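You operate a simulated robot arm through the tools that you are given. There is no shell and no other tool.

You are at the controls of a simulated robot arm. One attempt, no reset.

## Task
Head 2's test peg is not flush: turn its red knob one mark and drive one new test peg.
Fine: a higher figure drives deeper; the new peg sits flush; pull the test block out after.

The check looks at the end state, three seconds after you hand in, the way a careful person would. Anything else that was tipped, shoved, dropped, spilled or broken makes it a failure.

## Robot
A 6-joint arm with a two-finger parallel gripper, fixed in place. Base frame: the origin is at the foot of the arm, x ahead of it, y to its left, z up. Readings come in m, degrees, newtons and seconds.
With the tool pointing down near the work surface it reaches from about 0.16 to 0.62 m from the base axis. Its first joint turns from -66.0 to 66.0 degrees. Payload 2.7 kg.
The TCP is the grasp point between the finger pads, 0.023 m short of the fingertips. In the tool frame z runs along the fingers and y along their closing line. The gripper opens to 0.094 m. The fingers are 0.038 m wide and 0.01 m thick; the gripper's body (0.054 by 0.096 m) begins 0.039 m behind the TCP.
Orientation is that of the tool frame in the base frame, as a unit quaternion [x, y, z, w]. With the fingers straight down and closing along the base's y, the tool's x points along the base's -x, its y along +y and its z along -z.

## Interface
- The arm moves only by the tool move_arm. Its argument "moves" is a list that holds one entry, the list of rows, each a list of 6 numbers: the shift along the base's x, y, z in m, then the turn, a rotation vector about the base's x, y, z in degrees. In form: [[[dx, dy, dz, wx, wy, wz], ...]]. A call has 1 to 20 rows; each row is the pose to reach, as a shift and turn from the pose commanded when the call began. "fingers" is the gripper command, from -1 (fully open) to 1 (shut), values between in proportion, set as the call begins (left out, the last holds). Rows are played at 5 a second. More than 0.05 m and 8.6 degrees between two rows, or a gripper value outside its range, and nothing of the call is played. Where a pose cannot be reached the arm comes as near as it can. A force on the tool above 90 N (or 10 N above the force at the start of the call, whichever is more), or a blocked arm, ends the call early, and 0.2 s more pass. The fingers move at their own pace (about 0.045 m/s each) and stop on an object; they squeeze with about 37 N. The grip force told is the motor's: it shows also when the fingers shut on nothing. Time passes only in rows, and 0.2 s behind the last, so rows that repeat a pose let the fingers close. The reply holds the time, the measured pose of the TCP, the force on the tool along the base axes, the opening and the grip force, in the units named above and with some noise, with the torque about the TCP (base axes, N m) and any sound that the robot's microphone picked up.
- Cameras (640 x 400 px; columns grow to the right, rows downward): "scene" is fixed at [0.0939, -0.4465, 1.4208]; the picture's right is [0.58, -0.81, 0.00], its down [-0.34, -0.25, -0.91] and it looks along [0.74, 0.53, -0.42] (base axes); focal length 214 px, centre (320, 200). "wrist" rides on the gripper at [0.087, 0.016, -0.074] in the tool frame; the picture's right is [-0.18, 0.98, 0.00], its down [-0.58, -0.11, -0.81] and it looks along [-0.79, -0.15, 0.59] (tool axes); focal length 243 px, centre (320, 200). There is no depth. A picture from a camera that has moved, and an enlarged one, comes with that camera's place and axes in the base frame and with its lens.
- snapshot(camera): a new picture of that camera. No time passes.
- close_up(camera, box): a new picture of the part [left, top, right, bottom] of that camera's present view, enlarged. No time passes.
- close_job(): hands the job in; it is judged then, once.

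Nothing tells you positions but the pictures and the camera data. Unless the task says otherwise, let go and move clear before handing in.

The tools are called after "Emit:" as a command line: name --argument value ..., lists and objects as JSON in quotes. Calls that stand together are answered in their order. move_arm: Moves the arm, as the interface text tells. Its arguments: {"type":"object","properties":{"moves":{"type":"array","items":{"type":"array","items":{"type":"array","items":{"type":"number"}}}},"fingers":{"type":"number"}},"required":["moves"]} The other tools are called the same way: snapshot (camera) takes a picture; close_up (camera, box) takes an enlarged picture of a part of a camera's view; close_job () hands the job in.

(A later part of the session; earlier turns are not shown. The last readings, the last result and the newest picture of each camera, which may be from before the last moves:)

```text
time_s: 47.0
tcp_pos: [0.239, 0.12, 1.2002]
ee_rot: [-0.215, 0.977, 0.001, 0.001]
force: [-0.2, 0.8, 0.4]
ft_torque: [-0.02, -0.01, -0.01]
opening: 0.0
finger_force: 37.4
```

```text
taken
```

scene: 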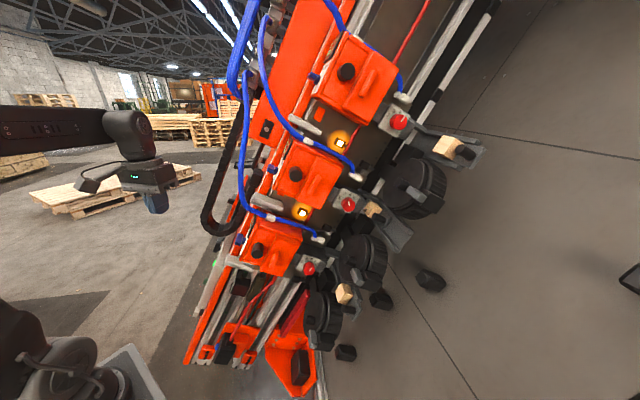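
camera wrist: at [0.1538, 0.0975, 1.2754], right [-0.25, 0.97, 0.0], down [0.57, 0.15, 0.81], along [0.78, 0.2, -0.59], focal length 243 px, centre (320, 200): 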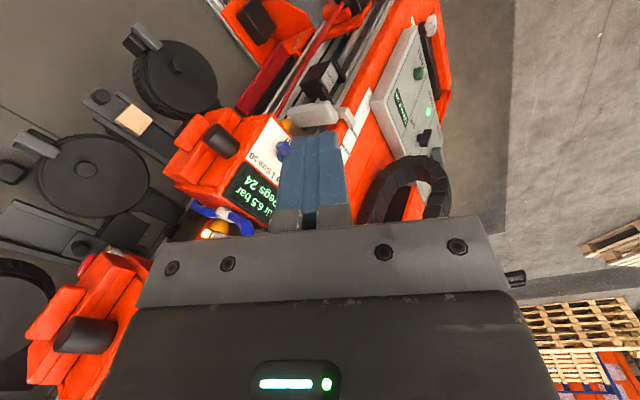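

Emit:
close_up --camera "wrist" --box '[365, 25, 465, 160]'

Emit:
close_up --camera "wrist" --box '[380, 50, 440, 90]'

Emit:
close_up --camera "wrist" --box '[380, 85, 450, 150]'

Emit:
close_up --camera "wrist" --box '[150, 90, 310, 240]'

Emit:
close_up --camera "wrist" --box '[220, 0, 380, 110]'

Emit:
close_up --camera "wrist" --box '[10, 240, 160, 400]'

```text
2.96 times, centred on (415, 92) of wrist
camera zoom: at [0.1538, 0.0975, 1.2754], right [-0.25, 0.97, 0.0], down [0.57, 0.15, 0.81], along [0.78, 0.2, -0.59], focal length 719 px, centre (38, 518)
```

zoom: 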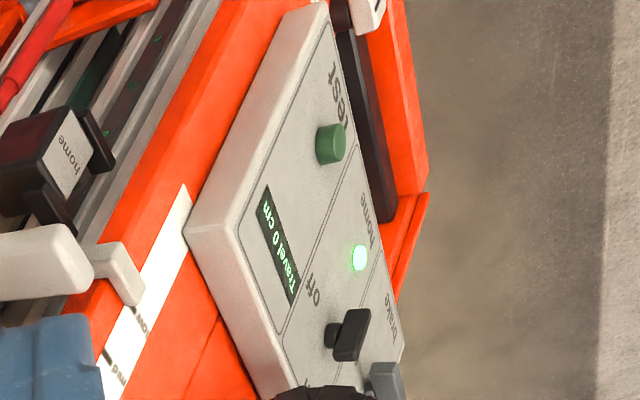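

```text
10.00 times, centred on (410, 70) of wrist
camera zoom: at [0.1538, 0.0975, 1.2754], right [-0.25, 0.97, 0.0], down [0.57, 0.15, 0.81], along [0.78, 0.2, -0.59], focal length 2426 px, centre (-580, 1500)
```

zoom: 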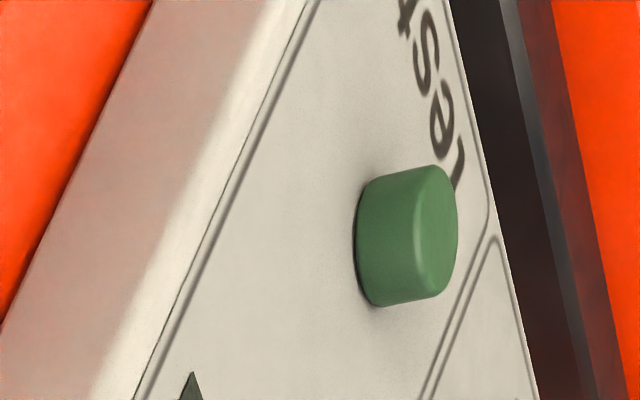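

```text
6.15 times, centred on (415, 118) of wrist
camera zoom: at [0.1538, 0.0975, 1.2754], right [-0.25, 0.97, 0.0], down [0.57, 0.15, 0.81], along [0.78, 0.2, -0.59], focal length 1493 px, centre (-265, 708)
```

zoom: 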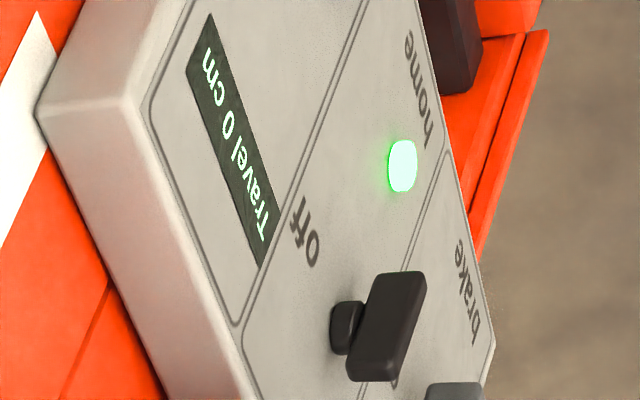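

```text
2.67 times, centred on (230, 165) of wrist
camera zoom: at [0.1538, 0.0975, 1.2754], right [-0.25, 0.97, 0.0], down [0.57, 0.15, 0.81], along [0.78, 0.2, -0.59], focal length 647 px, centre (560, 293)
```

zoom: 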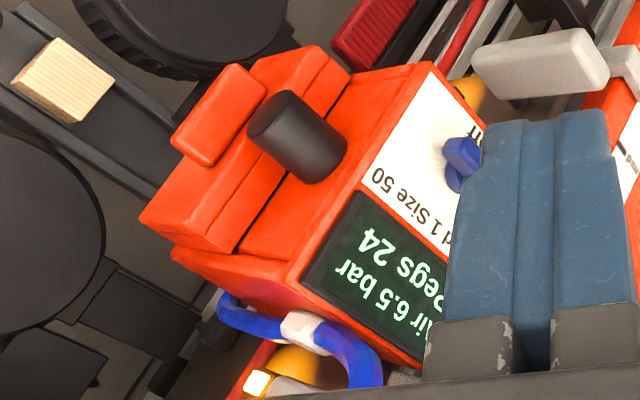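

```text
3.64 times, centred on (300, 55) of wrist
camera zoom: at [0.1538, 0.0975, 1.2754], right [-0.25, 0.97, 0.0], down [0.57, 0.15, 0.81], along [0.78, 0.2, -0.59], focal length 882 px, centre (393, 727)
```

zoom: 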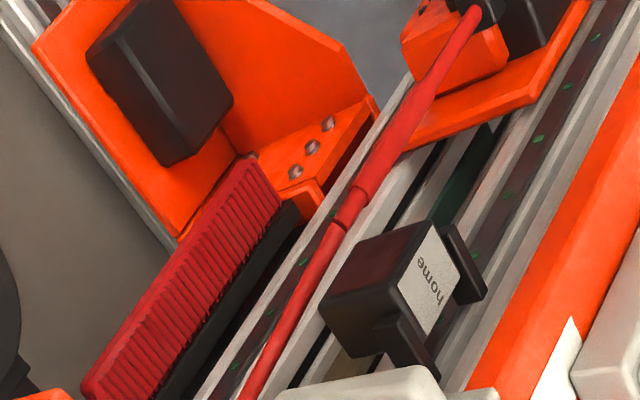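

```text
2.50 times, centred on (85, 320) of wrist
camera zoom: at [0.1538, 0.0975, 1.2754], right [-0.25, 0.97, 0.0], down [0.57, 0.15, 0.81], along [0.78, 0.2, -0.59], focal length 606 px, centre (908, -100)
```

zoom: 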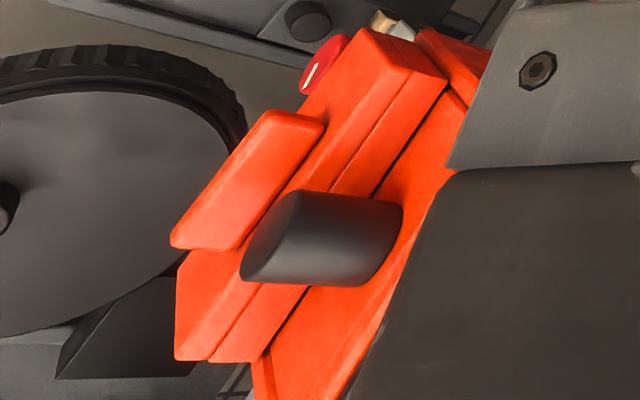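

Found it: the console on the column's left side has a green push button labelled "Test", plus a "home" light and "Travel 0 cm". I take the button to be near [0.40,0.43,0.64], facing up-left. I'll move closer to read the whole console before touching it.

Emit:
move_arm --moves '[[[-0.01, 0.04, -0.01, 0, 0, 0], [-0.02, 0.08, -0.02, 0, 0, 0], [-0.03, 0.12, -0.035, 0, 0, 0], [-0.035, 0.16, -0.05, 0, 0, 0], [-0.039, 0.2, -0.065, 0, 0, 0], [-0.039, 0.24, -0.08, 0, 0, 0], [-0.039, 0.28, -0.1, 0, 0, 0]]]'

Emit:
snapshot --camera "wrist"

Emit:
snapshot --camera "scene"

```text
time_s: 48.6
tcp_pos: [0.2423, 0.3834, 1.1007]
ee_rot: [-0.215, 0.977, 0.0, 0.0]
force: [-0.3, -0.4, 0.1]
ft_torque: [-0.03, 0.0, 0.01]
opening: 0.0005
finger_force: 37.0
out of reach, approached as far as the arm can: row 5, 6, 7
```

```text
taken
camera wrist: at [0.1586, 0.3607, 1.1751], right [-0.25, 0.97, 0.0], down [0.57, 0.14, 0.81], along [0.78, 0.2, -0.59], focal length 243 px, centre (320, 200)
```

wrist: 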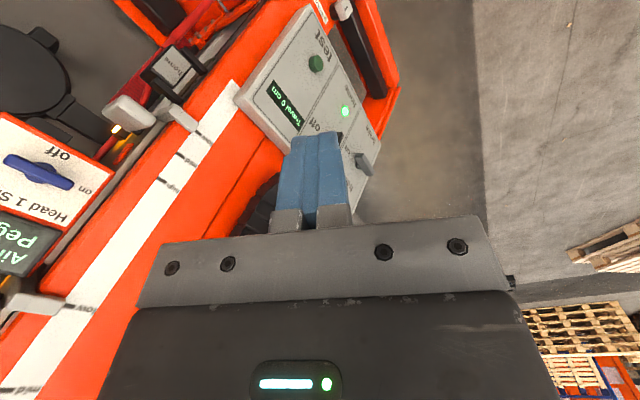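

```text
taken
```

scene: 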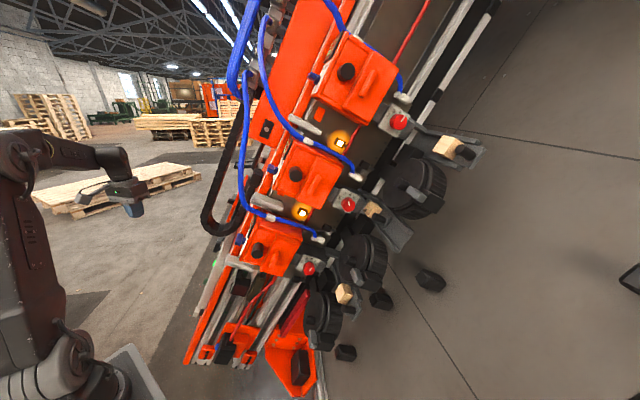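

Emit:
close_up --camera "wrist" --box '[230, 0, 400, 150]'

Emit:
close_up --camera "wrist" --box '[295, 20, 365, 80]'

Emit:
close_up --camera "wrist" --box '[300, 90, 390, 200]'

Emit:
close_up --camera "wrist" --box '[0, 80, 130, 280]'

Emit:
close_up --camera "wrist" --box '[100, 0, 260, 130]'

```text
2.67 times, centred on (315, 75) of wrist
camera zoom: at [0.1586, 0.3607, 1.1751], right [-0.25, 0.97, 0.0], down [0.57, 0.14, 0.81], along [0.78, 0.2, -0.59], focal length 647 px, centre (333, 533)
```

zoom: 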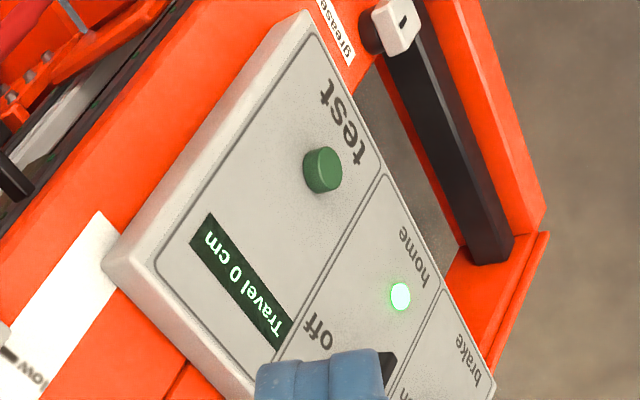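

```text
6.67 times, centred on (330, 50) of wrist
camera zoom: at [0.1586, 0.3607, 1.1751], right [-0.25, 0.97, 0.0], down [0.57, 0.14, 0.81], along [0.78, 0.2, -0.59], focal length 1618 px, centre (253, 1200)
```

zoom: 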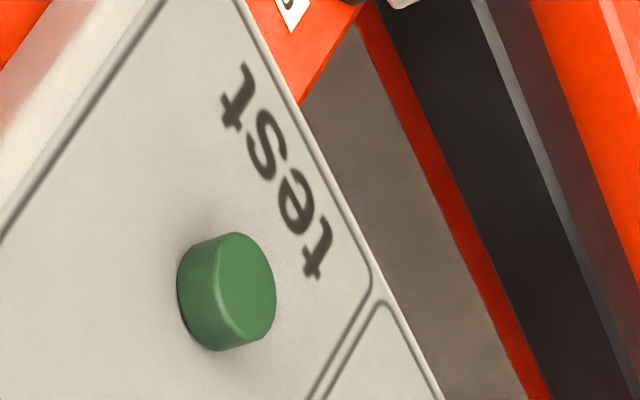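

```text
3.64 times, centred on (345, 145) of wrist
camera zoom: at [0.1586, 0.3607, 1.1751], right [-0.25, 0.97, 0.0], down [0.57, 0.14, 0.81], along [0.78, 0.2, -0.59], focal length 882 px, centre (229, 400)
```

zoom: 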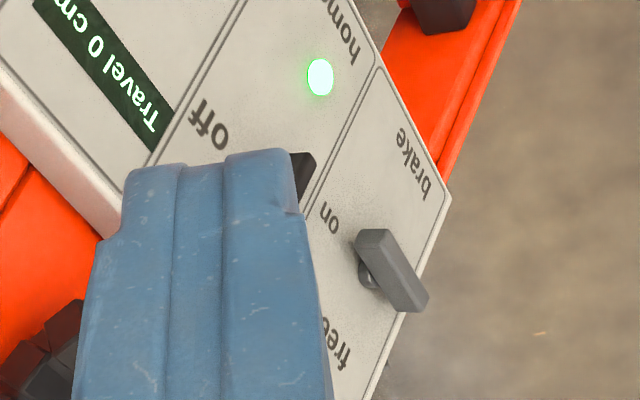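

```text
2.00 times, centred on (65, 180) of wrist
camera zoom: at [0.1586, 0.3607, 1.1751], right [-0.25, 0.97, 0.0], down [0.57, 0.14, 0.81], along [0.78, 0.2, -0.59], focal length 485 px, centre (830, 240)
```

zoom: 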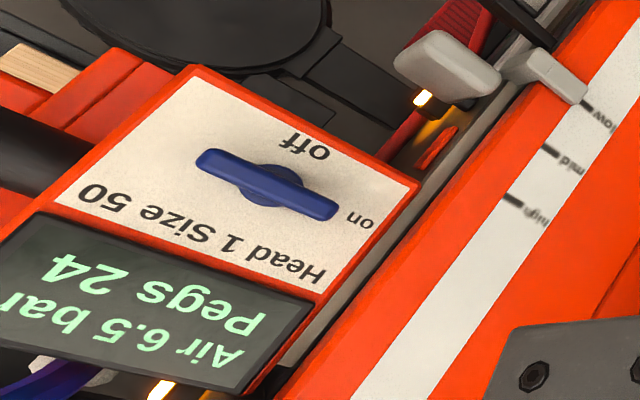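

```text
3.08 times, centred on (180, 65) of wrist
camera zoom: at [0.1586, 0.3607, 1.1751], right [-0.25, 0.97, 0.0], down [0.57, 0.14, 0.81], along [0.78, 0.2, -0.59], focal length 746 px, centre (751, 615)
```

zoom: 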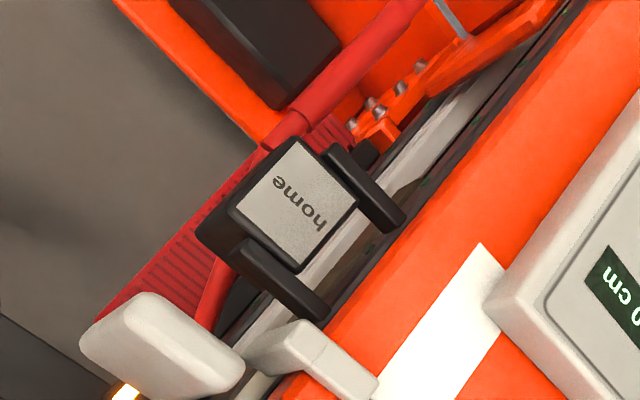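

The console reads: green "test" button, "Travel 0 cm", "home" light on, an on/off switch and a brake lever. The test button is clearly how a test peg is driven. I'll turn the tool so the finger edge faces the button and the camera looks at it, still well clear.

Emit:
move_arm --moves '[[[0.005, -0.005, -0.01, 0, 0, -7.8], [0.01, -0.01, -0.02, 0, 0, -15.6], [0.01, -0.01, -0.03, 0, 0, -23.4], [0.01, -0.01, -0.04, 0, 0, -31.2], [0.01, -0.01, -0.05, 0, 0, -39.0], [0.01, -0.01, -0.06, 0, 0, -46.8], [0.01, -0.01, -0.07, 0, 0, -54.6], [0.01, -0.01, -0.08, 0, 0, -62.4], [0.01, -0.01, -0.09, 0, 0, -70.0]]]'

Emit:
snapshot --camera "wrist"

Emit:
snapshot --camera "scene"

```text
time_s: 50.6
tcp_pos: [0.2523, 0.369, 1.0084]
ee_rot: [0.385, 0.923, 0.0, 0.0]
force: [-0.4, 0.3, 0.3]
ft_torque: [0.0, -0.01, 0.03]
opening: 0.0003
finger_force: 37.0
```

```text
taken
camera wrist: at [0.2021, 0.4421, 1.0828], right [0.83, 0.56, 0.0], down [0.33, -0.49, 0.81], along [0.45, -0.67, -0.59], focal length 243 px, centre (320, 200)
```

wrist: 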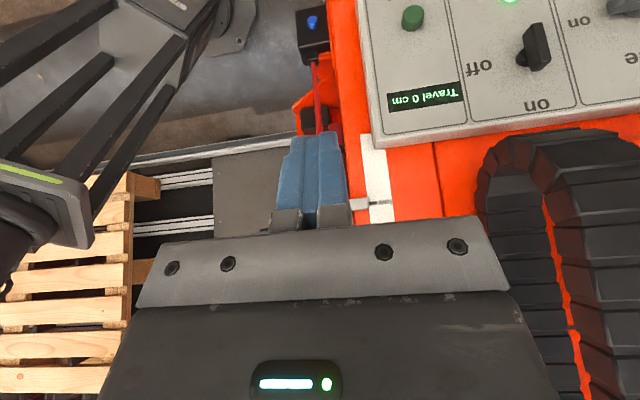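

```text
taken
```

scene: 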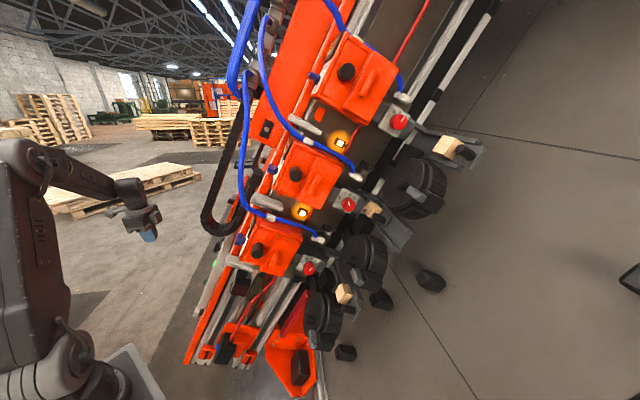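

Emit:
close_up --camera "wrist" --box '[350, 0, 640, 150]'

Emit:
close_up --camera "wrist" --box '[390, 0, 440, 35]'

```text
2.21 times, centred on (495, 75) of wrist
camera zoom: at [0.2021, 0.4421, 1.0828], right [0.83, 0.56, 0.0], down [0.33, -0.49, 0.81], along [0.45, -0.67, -0.59], focal length 535 px, centre (-66, 476)
```

zoom: 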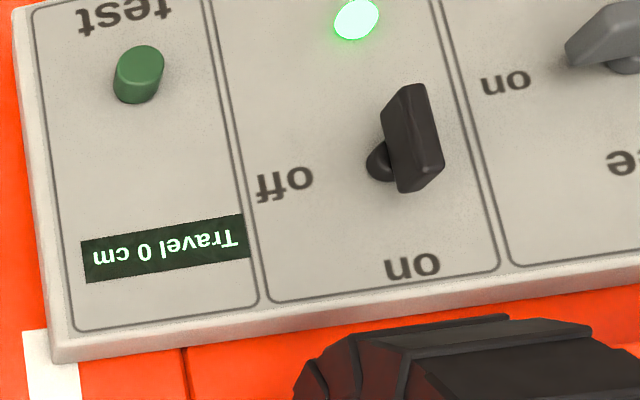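

```text
11.43 times, centred on (415, 18) of wrist
camera zoom: at [0.2021, 0.4421, 1.0828], right [0.83, 0.56, 0.0], down [0.33, -0.49, 0.81], along [0.45, -0.67, -0.59], focal length 2773 px, centre (-766, 2286)
```

zoom: 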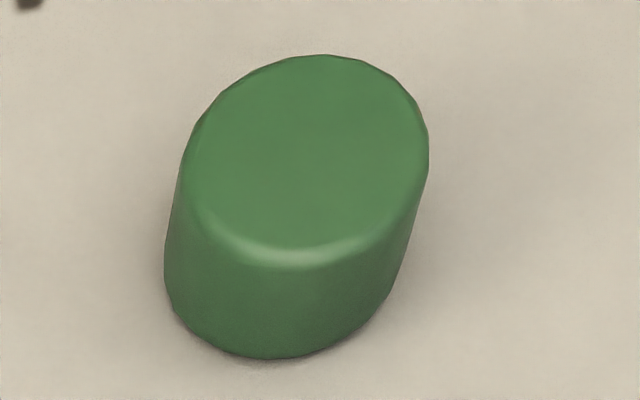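

Emit:
move_arm --moves '[[[0.008, 0.012, -0.04, 0, 0, 0], [0.016, 0.024, -0.08, 0, 0, 0], [0.026, 0.036, -0.12, 0, 0, 0], [0.036, 0.048, -0.16, 0, 0, 0], [0.046, 0.06, -0.2, 0, 0, 0], [0.056, 0.072, -0.235, 0, 0, 0], [0.066, 0.084, -0.265, 0, 0, 0]]]'

Emit:
snapshot --camera "wrist"

Emit:
snapshot --camera "scene"

```text
time_s: 52.2
tcp_pos: [0.3169, 0.4543, 0.7449]
ee_rot: [0.383, 0.924, 0.001, 0.0]
force: [-0.6, 0.3, 0.3]
ft_torque: [0.0, -0.02, 0.01]
opening: 0.0001
finger_force: 37.0
```

```text
taken
camera wrist: at [0.2669, 0.5259, 0.8199], right [0.83, 0.56, 0.0], down [0.33, -0.49, 0.81], along [0.46, -0.67, -0.59], focal length 243 px, centre (320, 200)
```

wrist: 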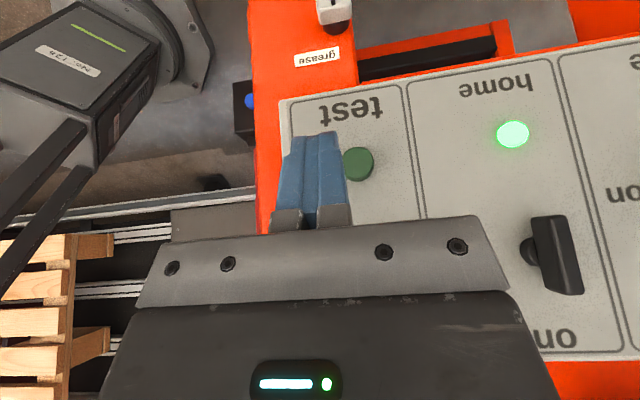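

```text
taken
```

scene: 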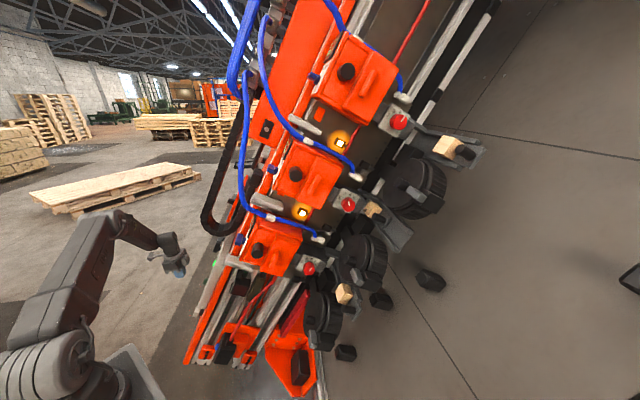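

Emit:
move_arm --moves '[[[0.01, 0.008, -0.02, 0, 0, 0], [0.02, 0.006, -0.042, 0, 0, 0], [0.0371, -0.0053, -0.062, 0, 0, 0], [0.0371, -0.0053, -0.062, 0, 0, 0]]]'

Emit:
snapshot --camera "wrist"

Emit:
close_up --camera "wrist" --box '[240, 80, 400, 200]'

Emit:
close_up --camera "scene" --box '[160, 240, 260, 305]'

```text
time_s: 53.2
tcp_pos: [0.3559, 0.4473, 0.6841]
ee_rot: [0.383, 0.924, 0.001, 0.0]
force: [0.3, 0.4, -0.5]
ft_torque: [0.03, 0.0, 0.0]
opening: 0.0003
finger_force: 37.0
```

```text
taken
camera wrist: at [0.3059, 0.52, 0.7583], right [0.83, 0.56, 0.0], down [0.33, -0.49, 0.81], along [0.46, -0.67, -0.59], focal length 243 px, centre (320, 200)
```

wrist: 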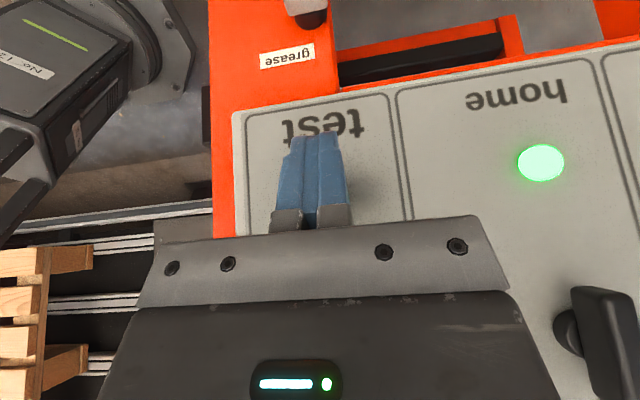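

```text
3.33 times, centred on (320, 140) of wrist
camera zoom: at [0.3059, 0.52, 0.7583], right [0.83, 0.56, 0.0], down [0.33, -0.49, 0.81], along [0.46, -0.67, -0.59], focal length 809 px, centre (320, 400)
```

zoom: 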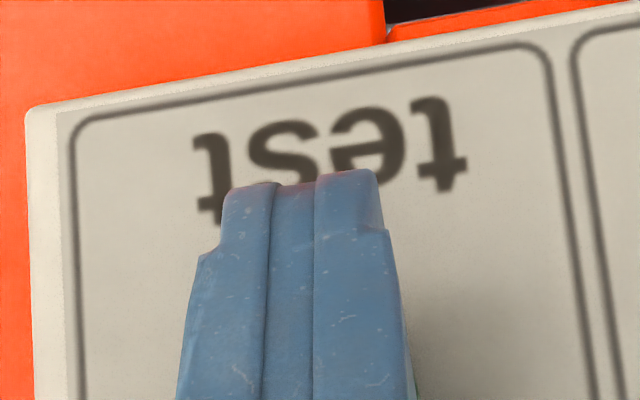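

```text
6.15 times, centred on (210, 272) of scene
camera zoom: at [0.0939, -0.4465, 1.4208], right [0.58, -0.81, 0.0], down [-0.34, -0.25, -0.91], along [0.74, 0.53, -0.42], focal length 1320 px, centre (997, -246)
```

zoom: 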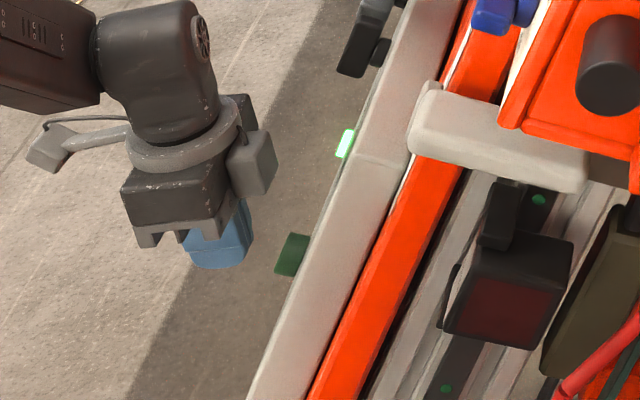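

Emit:
move_arm --moves '[[[0.004, -0.004, -0.006, 0, 0, 0], [0.009, -0.009, -0.008, 0, 0, 0], [0.0115, -0.0115, -0.008, 0, 0, 0], [0.0115, -0.0115, -0.008, 0, 0, 0]]]'

Emit:
close_up --camera "scene" --box '[180, 255, 230, 290]'

Emit:
close_up --camera "wrist" --box '[240, 100, 400, 220]'

```text
time_s: 54.2
tcp_pos: [0.3659, 0.4359, 0.6754]
ee_rot: [0.382, 0.924, 0.001, 0.001]
force: [-0.5, 0.2, 0.3]
ft_torque: [0.03, -0.01, 0.0]
opening: 0.0001
finger_force: 37.2
```

```text
11.43 times, centred on (205, 272) of scene
camera zoom: at [0.0939, -0.4465, 1.4208], right [0.58, -0.81, 0.0], down [-0.34, -0.25, -0.91], along [0.74, 0.53, -0.42], focal length 2451 px, centre (1634, -629)
```

zoom: 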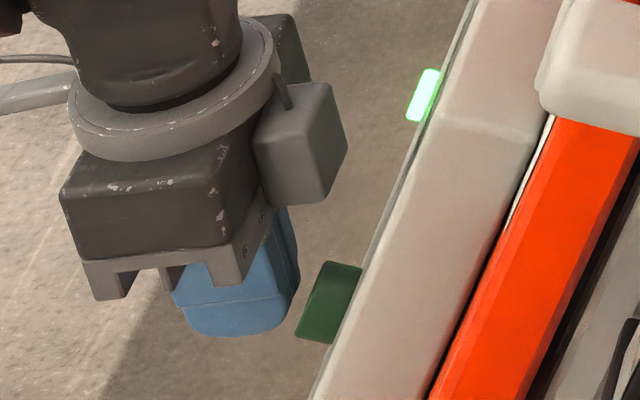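

```text
3.33 times, centred on (320, 160) of wrist
camera zoom: at [0.3173, 0.5092, 0.7499], right [0.83, 0.56, 0.0], down [0.33, -0.49, 0.81], along [0.46, -0.67, -0.59], focal length 809 px, centre (320, 333)
```

zoom: 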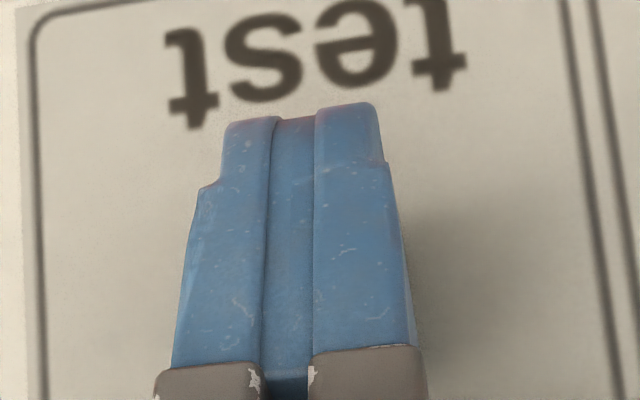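

Emit:
move_arm --moves '[[[0.0025, -0.0025, 0, 0, 0, 0], [0.005, -0.005, 0, 0, 0, 0], [0.007, -0.007, 0, 0, 0, 0]]]'

Emit:
close_up --camera "scene" --box '[180, 255, 230, 290]'

```text
time_s: 55.0
tcp_pos: [0.3729, 0.4312, 0.6745]
ee_rot: [0.383, 0.924, 0.002, 0.001]
force: [-11.7, 11.7, 1.8]
ft_torque: [0.26, 0.26, 0.02]
opening: 0.0
finger_force: 36.9
heard: click
```

```text
11.43 times, centred on (205, 272) of scene
camera zoom: at [0.0937, -0.4463, 1.4209], right [0.58, -0.81, 0.0], down [-0.34, -0.25, -0.91], along [0.74, 0.53, -0.42], focal length 2451 px, centre (1634, -629)
```

zoom: 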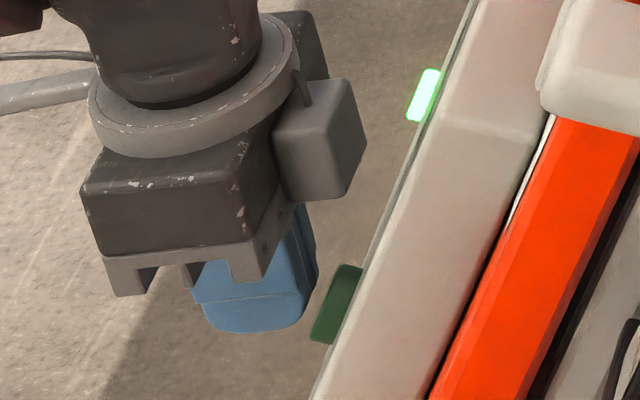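

A click was heard as the button gave way. I'll release straight back without pressing again and listen for the drive.

Emit:
move_arm --moves '[[[-0.006, 0.006, 0, 0, 0, 0], [-0.015, 0.015, 0, 0, 0, 0], [-0.03, 0.03, 0, 0, 0, 0], [-0.045, 0.045, 0.01, 0, 0, 0], [-0.045, 0.045, 0.04, 0, 0, 0]]]'

Emit:
snapshot --camera "scene"

Emit:
close_up --camera "scene" --box '[330, 170, 420, 235]'

Emit:
close_up --camera "scene" --box '[400, 110, 490, 175]'

Emit:
close_up --camera "scene" --box '[290, 240, 380, 305]'

Emit:
snapshot --camera "wrist"

```text
time_s: 56.2
tcp_pos: [0.3279, 0.4746, 0.7148]
ee_rot: [0.383, 0.924, 0.0, 0.0]
force: [0.2, 0.2, 0.3]
ft_torque: [0.02, -0.03, 0.01]
opening: 0.0
finger_force: 37.0
```

```text
taken
```

scene: 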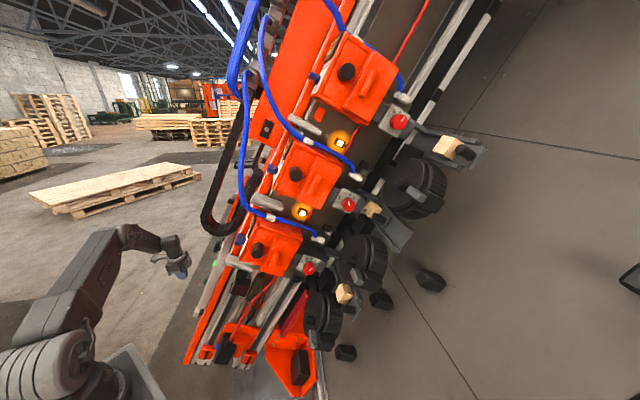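

```text
6.15 times, centred on (375, 202) of scene
camera zoom: at [0.0939, -0.4465, 1.4208], right [0.58, -0.81, 0.0], down [-0.34, -0.25, -0.91], along [0.74, 0.53, -0.42], focal length 1320 px, centre (-18, 185)
```

zoom: 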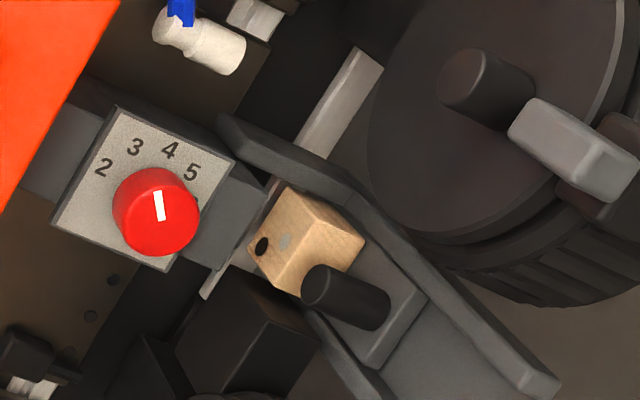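

```text
6.15 times, centred on (445, 142) of scene
camera zoom: at [0.0939, -0.4465, 1.4208], right [0.58, -0.81, 0.0], down [-0.34, -0.25, -0.91], along [0.74, 0.53, -0.42], focal length 1320 px, centre (-449, 554)
```

zoom: 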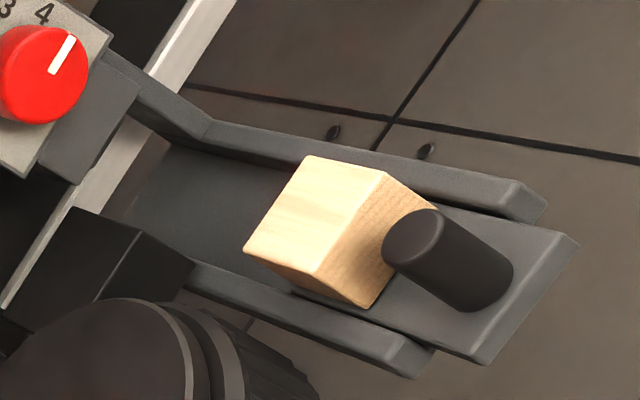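

```text
6.15 times, centred on (335, 272) of scene
camera zoom: at [0.0939, -0.4465, 1.4208], right [0.58, -0.81, 0.0], down [-0.34, -0.25, -0.91], along [0.74, 0.53, -0.42], focal length 1320 px, centre (228, -246)
```

zoom: 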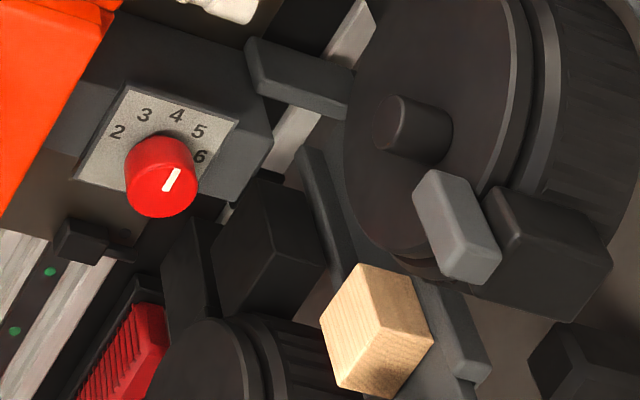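

```text
taken
camera wrist: at [0.2779, 0.5465, 0.79], right [0.83, 0.56, 0.0], down [0.33, -0.49, 0.81], along [0.46, -0.67, -0.59], focal length 243 px, centre (320, 200)
```

wrist: 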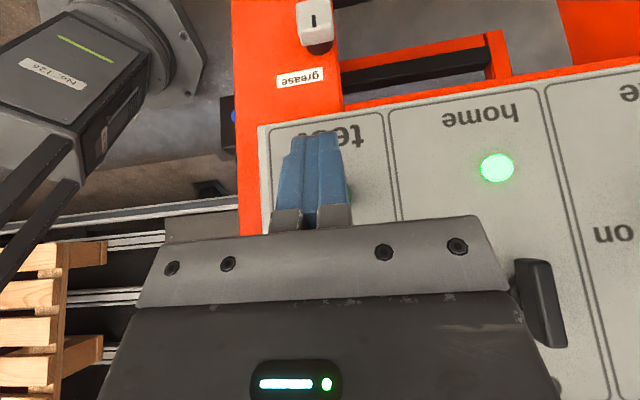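

The new peg shows as a light grey disc in the middle of Head 2's block, and Heads 1 and 3 are unchanged. I'll zoom in to check it is flush.

Emit:
close_up --camera "scene" --box '[360, 203, 380, 215]'

Emit:
close_up --camera "scene" --box '[340, 270, 440, 335]'

```text
16.00 times, centred on (370, 209) of scene
camera zoom: at [0.0939, -0.4465, 1.4208], right [0.58, -0.81, 0.0], down [-0.34, -0.25, -0.91], along [0.74, 0.53, -0.42], focal length 3432 px, centre (-480, 56)
```

zoom: 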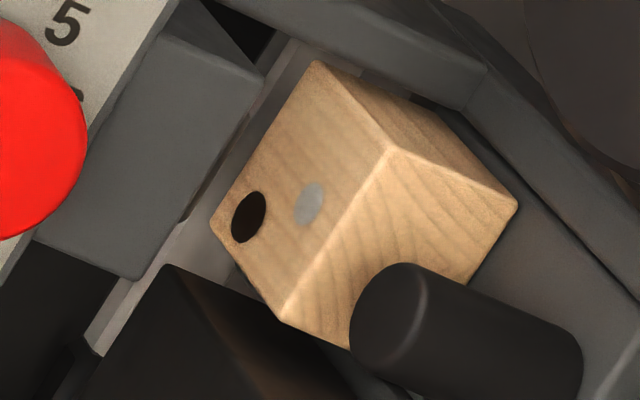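

```text
6.15 times, centred on (390, 302) of scene
camera zoom: at [0.0939, -0.4465, 1.4208], right [0.58, -0.81, 0.0], down [-0.34, -0.25, -0.91], along [0.74, 0.53, -0.42], focal length 1320 px, centre (-111, -431)
```

zoom: 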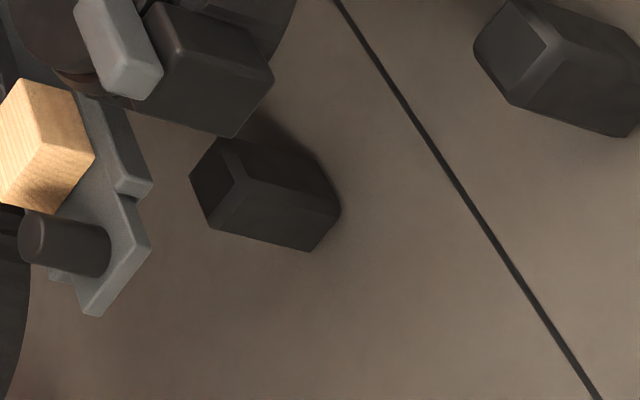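

The new peg lies flat with the wood. Now to pull the block out: first I retrace the way I came, clear of the console.

Emit:
move_arm --moves '[[[-0.012, 0.0, 0.03, 0, 0, 0], [-0.024, -0.012, 0.07, 0, 0, 0], [-0.036, -0.028, 0.11, 0, 0, 0], [-0.048, -0.045, 0.15, 0, 0, 0], [-0.058, -0.062, 0.19, 0, 0, 0], [-0.066, -0.08, 0.23, 0, 0, 0], [-0.072, -0.095, 0.265, 0, 0, 0], [-0.0756, -0.11, 0.295, 0, 0, 0], [-0.08, -0.14, 0.325, 0, 0, 0], [-0.085, -0.175, 0.355, 0, 0, 0], [-0.085, -0.21, 0.385, 0, 0, 0], [-0.085, -0.25, 0.41, 0, 0, 0], [-0.08, -0.29, 0.44, 0, 0, 0], [-0.07, -0.33, 0.46, 0, 0, 0]]]'

Emit:
snapshot --camera "scene"

```text
refused: row 13 steps farther than a row can; nothing moved
```

```text
taken
```

scene: 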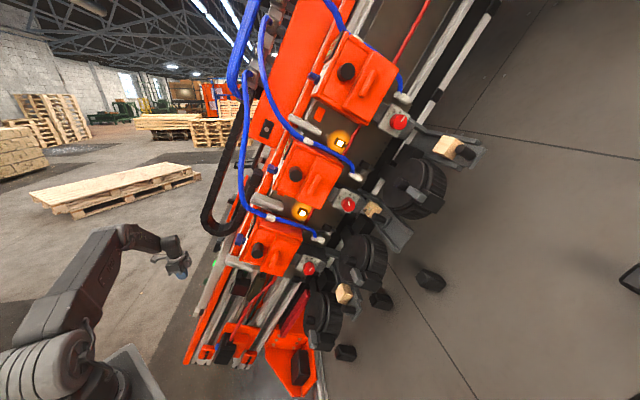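

That call was refused because one row stepped too far and nothing moved. I'll repeat it with smaller steps.

Emit:
move_arm --moves '[[[-0.012, 0.0, 0.03, 0, 0, 0], [-0.024, -0.012, 0.068, 0, 0, 0], [-0.036, -0.028, 0.106, 0, 0, 0], [-0.048, -0.045, 0.144, 0, 0, 0], [-0.058, -0.062, 0.182, 0, 0, 0], [-0.066, -0.08, 0.22, 0, 0, 0], [-0.072, -0.095, 0.255, 0, 0, 0], [-0.0756, -0.11, 0.29, 0, 0, 0], [-0.08, -0.135, 0.32, 0, 0, 0], [-0.085, -0.165, 0.35, 0, 0, 0], [-0.085, -0.2, 0.378, 0, 0, 0], [-0.085, -0.235, 0.4, 0, 0, 0], [-0.082, -0.27, 0.425, 0, 0, 0], [-0.078, -0.305, 0.445, 0, 0, 0], [-0.07, -0.34, 0.465, 0, 0, 0]]]'

Emit:
snapshot --camera "scene"

Emit:
snapshot --camera "wrist"

```text
time_s: 59.4
tcp_pos: [0.2604, 0.1353, 1.1809]
ee_rot: [0.382, 0.924, 0.0, 0.0]
force: [-0.3, 0.3, -0.8]
ft_torque: [0.02, 0.0, 0.0]
opening: 0.0
finger_force: 37.5
```

```text
taken
```

scene: 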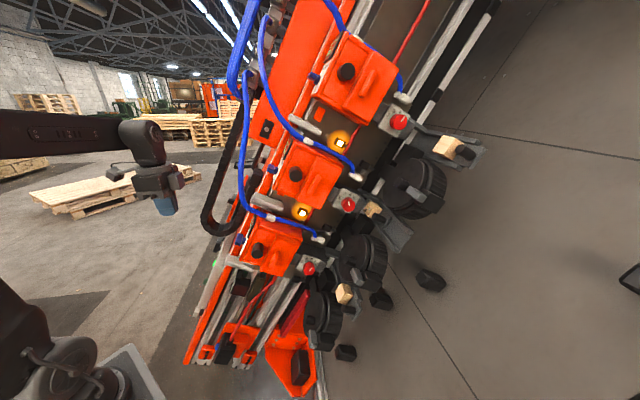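

```text
taken
camera wrist: at [0.2104, 0.2077, 1.256], right [0.83, 0.56, 0.0], down [0.33, -0.49, 0.81], along [0.46, -0.67, -0.59], focal length 243 px, centre (320, 200)
```

wrist: 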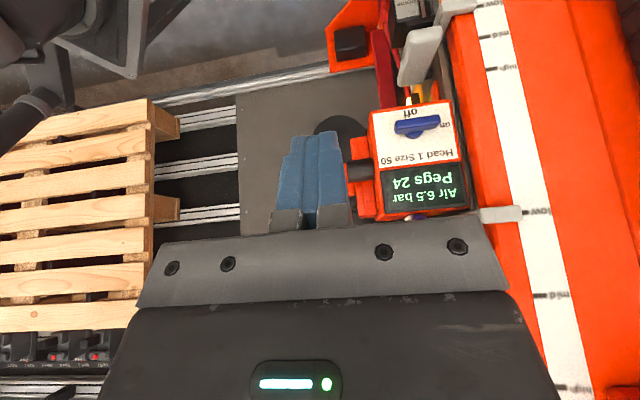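

Emit:
move_arm --moves '[[[-0.01, -0.03, 0.02, 4.55, -4.19, -2.96], [-0.015, -0.065, 0.035, 9.09, -8.38, -5.92], [-0.015, -0.1, 0.05, 13.6, -12.6, -8.9], [-0.01, -0.135, 0.06, 18.2, -16.8, -11.8], [-0.005, -0.17, 0.06, 22.7, -21.0, -14.8], [0.005, -0.205, 0.06, 27.3, -25.2, -17.8], [0.015, -0.24, 0.06, 31.8, -29.3, -20.7], [0.03, -0.275, 0.05, 36.4, -33.5, -23.7], [0.05, -0.31, 0.04, 40.9, -37.7, -26.7], [0.07, -0.345, 0.02, 45.5, -41.9, -29.6], [0.09, -0.375, 0.0, 50.0, -46.1, -32.6], [0.115, -0.405, -0.02, 54.6, -50.3, -35.5], [0.14, -0.435, -0.03, 59.1, -54.5, -38.5]]]' --fingers -0.2

Emit:
snapshot --camera "wrist"

Emit:
snapshot --camera "scene"

```text
time_s: 62.2
tcp_pos: [0.3963, -0.3003, 1.1482]
ee_rot: [0.552, 0.541, 0.595, 0.22]
force: [0.2, -0.2, 0.3]
ft_torque: [-0.02, -0.01, -0.03]
opening: 0.0563
finger_force: 0.0
```

```text
taken
camera wrist: at [0.3103, -0.2614, 1.2138], right [0.38, -0.47, 0.79], down [-0.59, -0.79, -0.18], along [0.71, -0.4, -0.58], focal length 243 px, centre (320, 200)
```

wrist: 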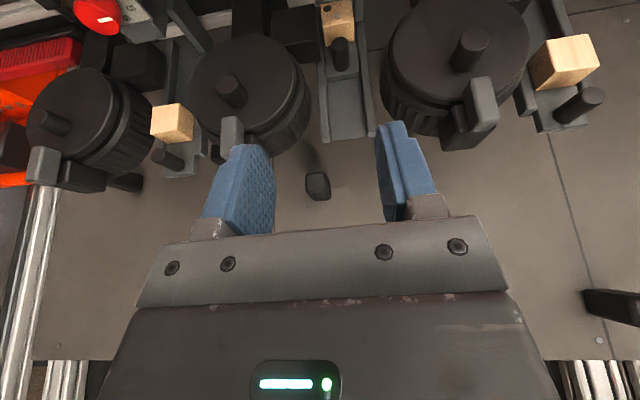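

```text
taken
```

scene: 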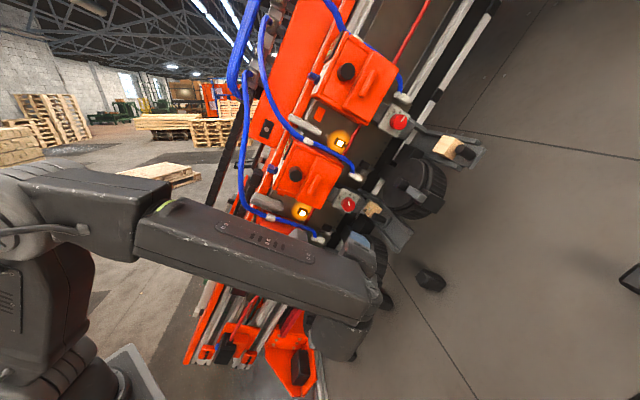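

Emit:
move_arm --moves '[[[0.0324, -0.02, -0.0142, 0, 0, 0], [0.0647, -0.04, -0.0284, 0, 0, 0], [0.097, -0.06, -0.0425, 0, 0, 0], [0.1294, -0.0805, -0.0567, 0, 0, 0], [0.16, -0.057, -0.063, 0, 0, 0], [0.191, -0.0335, -0.0675, 0, 0, 0], [0.191, -0.0335, -0.0675, 0, 0, 0]]]'

Emit:
snapshot --camera "wrist"

```text
time_s: 63.8
tcp_pos: [0.5873, -0.3322, 1.0835]
ee_rot: [0.553, 0.541, 0.594, 0.219]
force: [-0.6, 0.0, 0.2]
ft_torque: [-0.04, 0.0, 0.02]
opening: 0.0566
finger_force: 0.1
```

```text
taken
camera wrist: at [0.5005, -0.2934, 1.1493], right [0.39, -0.47, 0.79], down [-0.59, -0.79, -0.18], along [0.71, -0.4, -0.58], focal length 243 px, centre (320, 200)
```

wrist: 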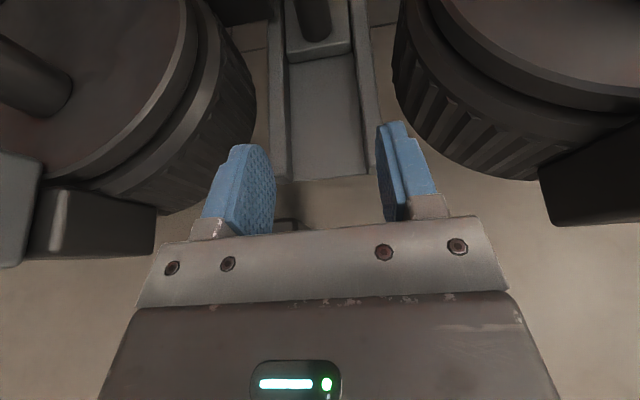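

Emit:
move_arm --moves '[[[0.02, 0.018, -0.002, 0, 0, 0], [0.042, 0.039, -0.003, 0, 0, 0], [0.064, 0.061, -0.003, 0, 0, 0], [0.08, 0.077, -0.003, 0, 0, 0], [0.092, 0.089, -0.0025, 0, 0, 0], [0.092, 0.089, -0.0025, 0, 0, 0]]]'

Emit:
snapshot --camera "wrist"

Emit:
close_up --camera "wrist" --box '[200, 0, 420, 210]'

```text
time_s: 65.2
tcp_pos: [0.6852, -0.2415, 1.079]
ee_rot: [0.553, 0.541, 0.594, 0.22]
force: [-0.8, 1.0, 0.1]
ft_torque: [-0.03, -0.02, -0.01]
opening: 0.0564
finger_force: 0.0
```

```text
taken
camera wrist: at [0.5983, -0.2028, 1.1439], right [0.39, -0.47, 0.79], down [-0.59, -0.79, -0.18], along [0.71, -0.4, -0.58], focal length 243 px, centre (320, 200)
```

wrist: 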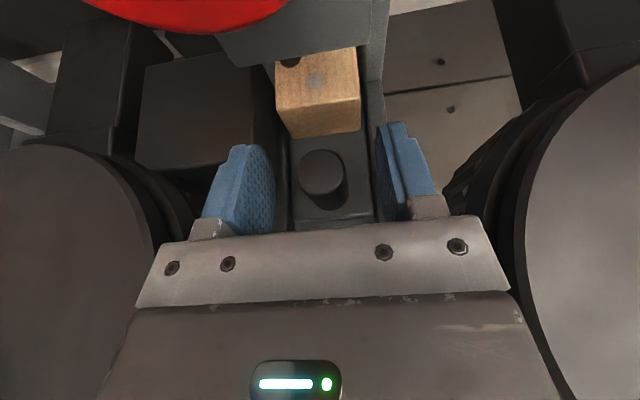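

```text
1.90 times, centred on (310, 105) of wrist
camera zoom: at [0.5983, -0.2028, 1.1439], right [0.39, -0.47, 0.79], down [-0.59, -0.79, -0.18], along [0.71, -0.4, -0.58], focal length 462 px, centre (339, 381)
```

zoom: 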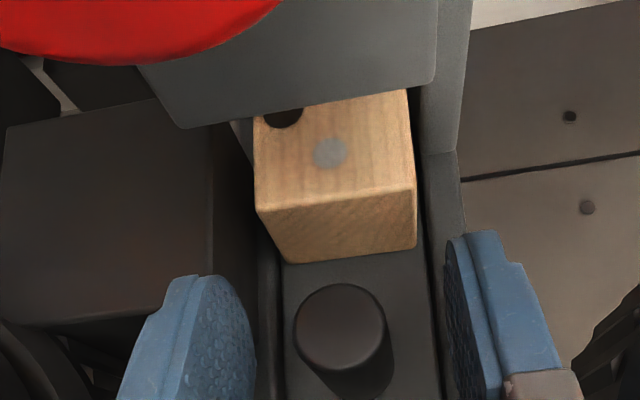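

Emit:
move_arm --moves '[[[0, 0, 0, 0, 0, 0], [0, 0, 0, 0, 0, 0], [0, 0, 0, 0, 0, 0], [0, 0, 0, 0, 0, 0]]]' --fingers 1

Emit:
close_up --camera "wrist" --box '[200, 0, 420, 210]'

```text
time_s: 66.2
tcp_pos: [0.6854, -0.2413, 1.0784]
ee_rot: [0.553, 0.541, 0.595, 0.218]
force: [3.4, -2.5, 4.0]
ft_torque: [0.31, 0.54, -0.28]
opening: 0.0238
finger_force: 44.8
```

```text
1.90 times, centred on (310, 105) of wrist
camera zoom: at [0.5981, -0.2032, 1.1444], right [0.39, -0.47, 0.79], down [-0.59, -0.79, -0.18], along [0.71, -0.4, -0.58], focal length 462 px, centre (339, 381)
```

zoom: 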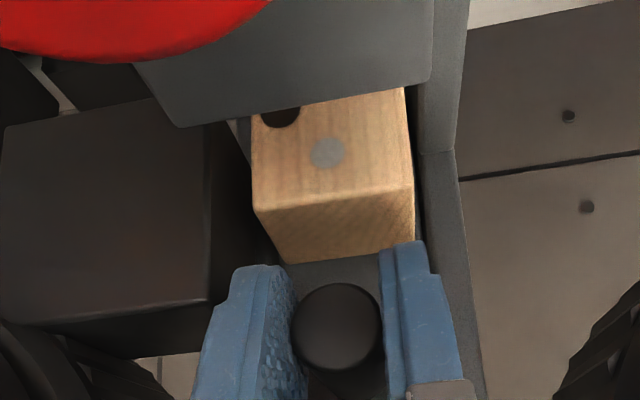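

Emit:
move_arm --moves '[[[-0.006, -0.006, 0, 0, 0, 0], [-0.012, -0.012, 0, 0, 0, 0], [-0.018, -0.018, 0, 0, 0, 0], [-0.024, -0.024, 0, 0, 0, 0], [-0.03, -0.03, 0, 0, 0, 0], [-0.036, -0.036, 0, 0, 0, 0]]]'

Emit:
snapshot --camera "wrist"

```text
time_s: 67.6
tcp_pos: [0.6456, -0.2818, 1.0777]
ee_rot: [0.554, 0.541, 0.593, 0.219]
force: [18.2, -16.9, -1.2]
ft_torque: [0.71, 0.12, 0.5]
opening: 0.024
finger_force: 44.6
```

```text
taken
camera wrist: at [0.559, -0.2422, 1.1446], right [0.39, -0.47, 0.79], down [-0.59, -0.79, -0.18], along [0.71, -0.4, -0.58], focal length 243 px, centre (320, 200)
```

wrist: 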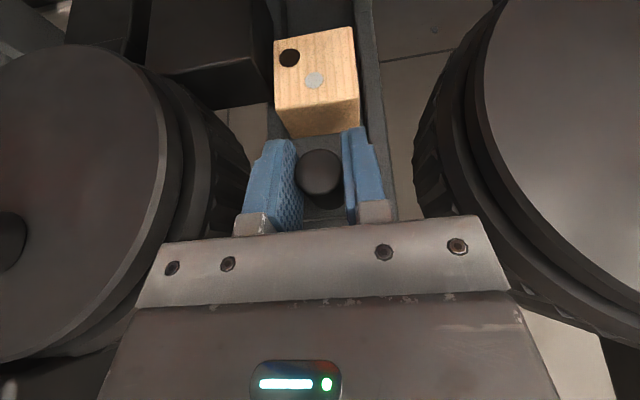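

Emit:
move_arm --moves '[[[-0.0047, -0.0073, -0.001, 0, 0, 0], [-0.0107, -0.0133, -0.001, 0, 0, 0], [-0.0167, -0.0193, -0.001, 0, 0, 0], [-0.0227, -0.0253, -0.001, 0, 0, 0], [-0.0287, -0.0313, -0.001, 0, 0, 0], [-0.0347, -0.0373, -0.001, 0, 0, 0]]]'

Emit:
snapshot --camera "wrist"

```text
time_s: 69.0
tcp_pos: [0.6111, -0.3152, 1.0782]
ee_rot: [0.552, 0.543, 0.596, 0.216]
force: [-15.9, 17.8, 2.2]
ft_torque: [0.92, 0.15, 0.89]
opening: 0.0237
finger_force: 44.7
```

```text
taken
camera wrist: at [0.5239, -0.2778, 1.1446], right [0.39, -0.47, 0.79], down [-0.58, -0.79, -0.18], along [0.71, -0.39, -0.58], focal length 243 px, centre (320, 200)
```

wrist: 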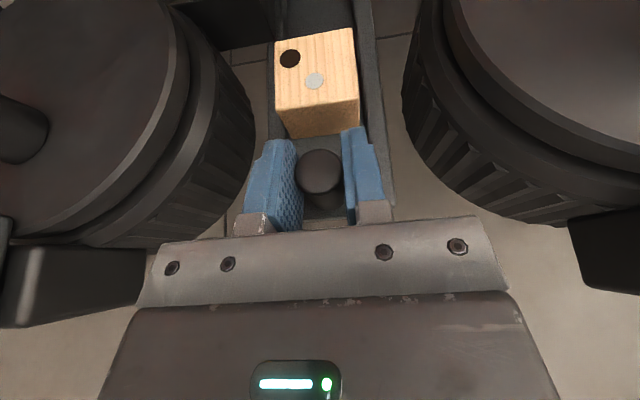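

Emit:
move_arm --moves '[[[-0.0052, -0.0028, 0.001, 0, 0, 0], [-0.0092, -0.0068, 0.001, 0, 0, 0], [-0.0132, -0.0108, 0.001, 0, 0, 0], [-0.0172, -0.0148, 0.001, 0, 0, 0], [-0.0192, -0.0168, 0.001, 0, 0, 0]]]'

Emit:
snapshot --camera "wrist"

```text
time_s: 70.2
tcp_pos: [0.5938, -0.3336, 1.0779]
ee_rot: [0.554, 0.542, 0.594, 0.217]
force: [0.4, 11.6, -9.8]
ft_torque: [0.01, 1.1, -1.04]
opening: 0.0239
finger_force: 44.6
```

```text
taken
camera wrist: at [0.5064, -0.2954, 1.1448], right [0.39, -0.47, 0.79], down [-0.59, -0.79, -0.18], along [0.71, -0.39, -0.58], focal length 243 px, centre (320, 200)
```

wrist: 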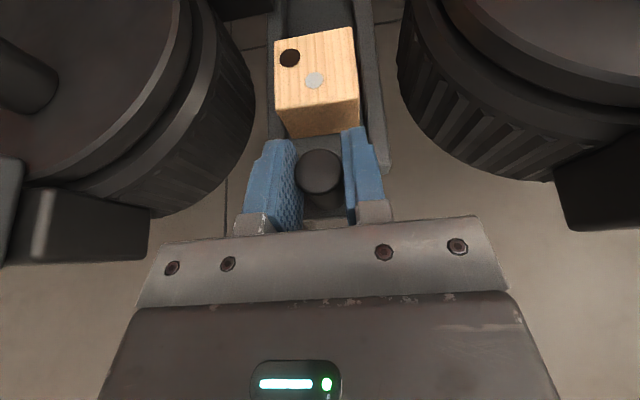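

Emit:
move_arm --moves '[[[-0.001, -0.001, 0, 0, 0, 0], [-0.002, -0.002, 0, 0, 0, 0], [-0.002, -0.002, 0, 0, 0, 0]]]'

Emit:
close_up --camera "wrist" --box '[250, 10, 390, 110]'

Emit:
close_up --camera "wrist" --box '[280, 35, 350, 80]'

```text
time_s: 71.0
tcp_pos: [0.5918, -0.3353, 1.0789]
ee_rot: [0.552, 0.542, 0.595, 0.218]
force: [32.8, 6.1, -10.9]
ft_torque: [0.5, 0.46, 0.06]
opening: 0.0237
finger_force: 44.7
```

```text
4.00 times, centred on (320, 60) of wrist
camera zoom: at [0.5052, -0.2958, 1.1449], right [0.39, -0.47, 0.79], down [-0.58, -0.79, -0.18], along [0.71, -0.39, -0.58], focal length 970 px, centre (320, 760)
```

zoom: 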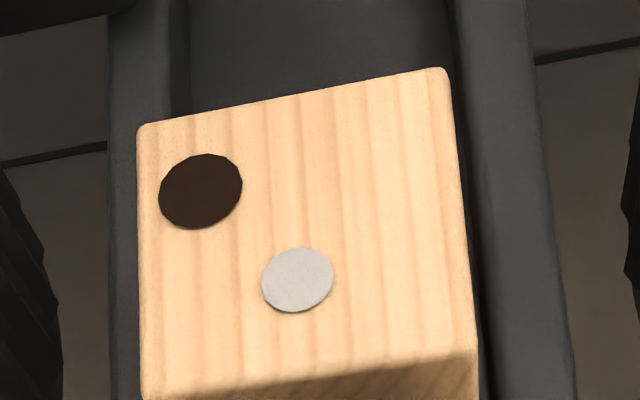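

```text
8.89 times, centred on (315, 58) of wrist
camera zoom: at [0.5052, -0.2958, 1.1449], right [0.39, -0.47, 0.79], down [-0.58, -0.79, -0.18], along [0.71, -0.39, -0.58], focal length 2157 px, centre (364, 1467)
```

zoom: 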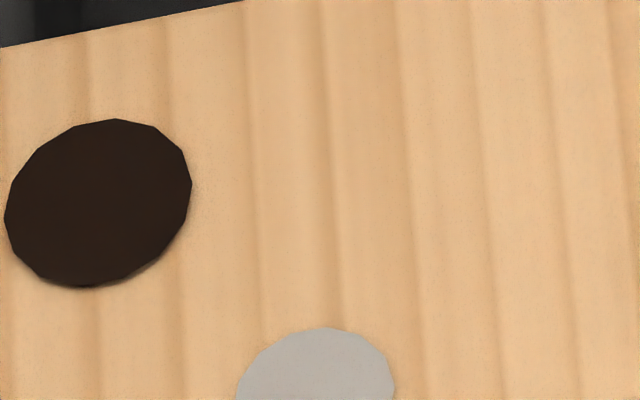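

The tray is back at its outer stop and the new grey peg sits flat with the face. I'll release the handle gently and back away.

Emit:
move_arm --moves '[[[0.002, 0.002, 0, 0, 0, 0], [0.002, 0.002, 0, 0, 0, 0], [0.002, 0.002, 0, 0, 0, 0], [0.002, 0.002, 0, 0, 0, 0]]]' --fingers -0.3

Emit:
snapshot --camera "wrist"

```text
time_s: 72.0
tcp_pos: [0.591, -0.3354, 1.0803]
ee_rot: [0.553, 0.541, 0.595, 0.218]
force: [-0.8, -0.5, -0.1]
ft_torque: [0.0, 0.0, -0.05]
opening: 0.0611
finger_force: 0.0
```

```text
taken
camera wrist: at [0.5046, -0.296, 1.1458], right [0.39, -0.47, 0.79], down [-0.59, -0.79, -0.18], along [0.71, -0.4, -0.58], focal length 243 px, centre (320, 200)
```

wrist: 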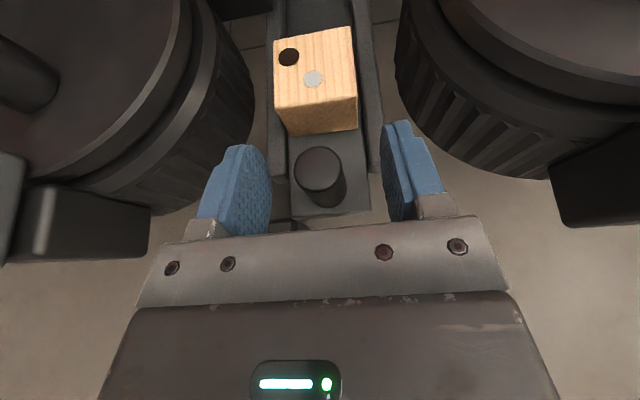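

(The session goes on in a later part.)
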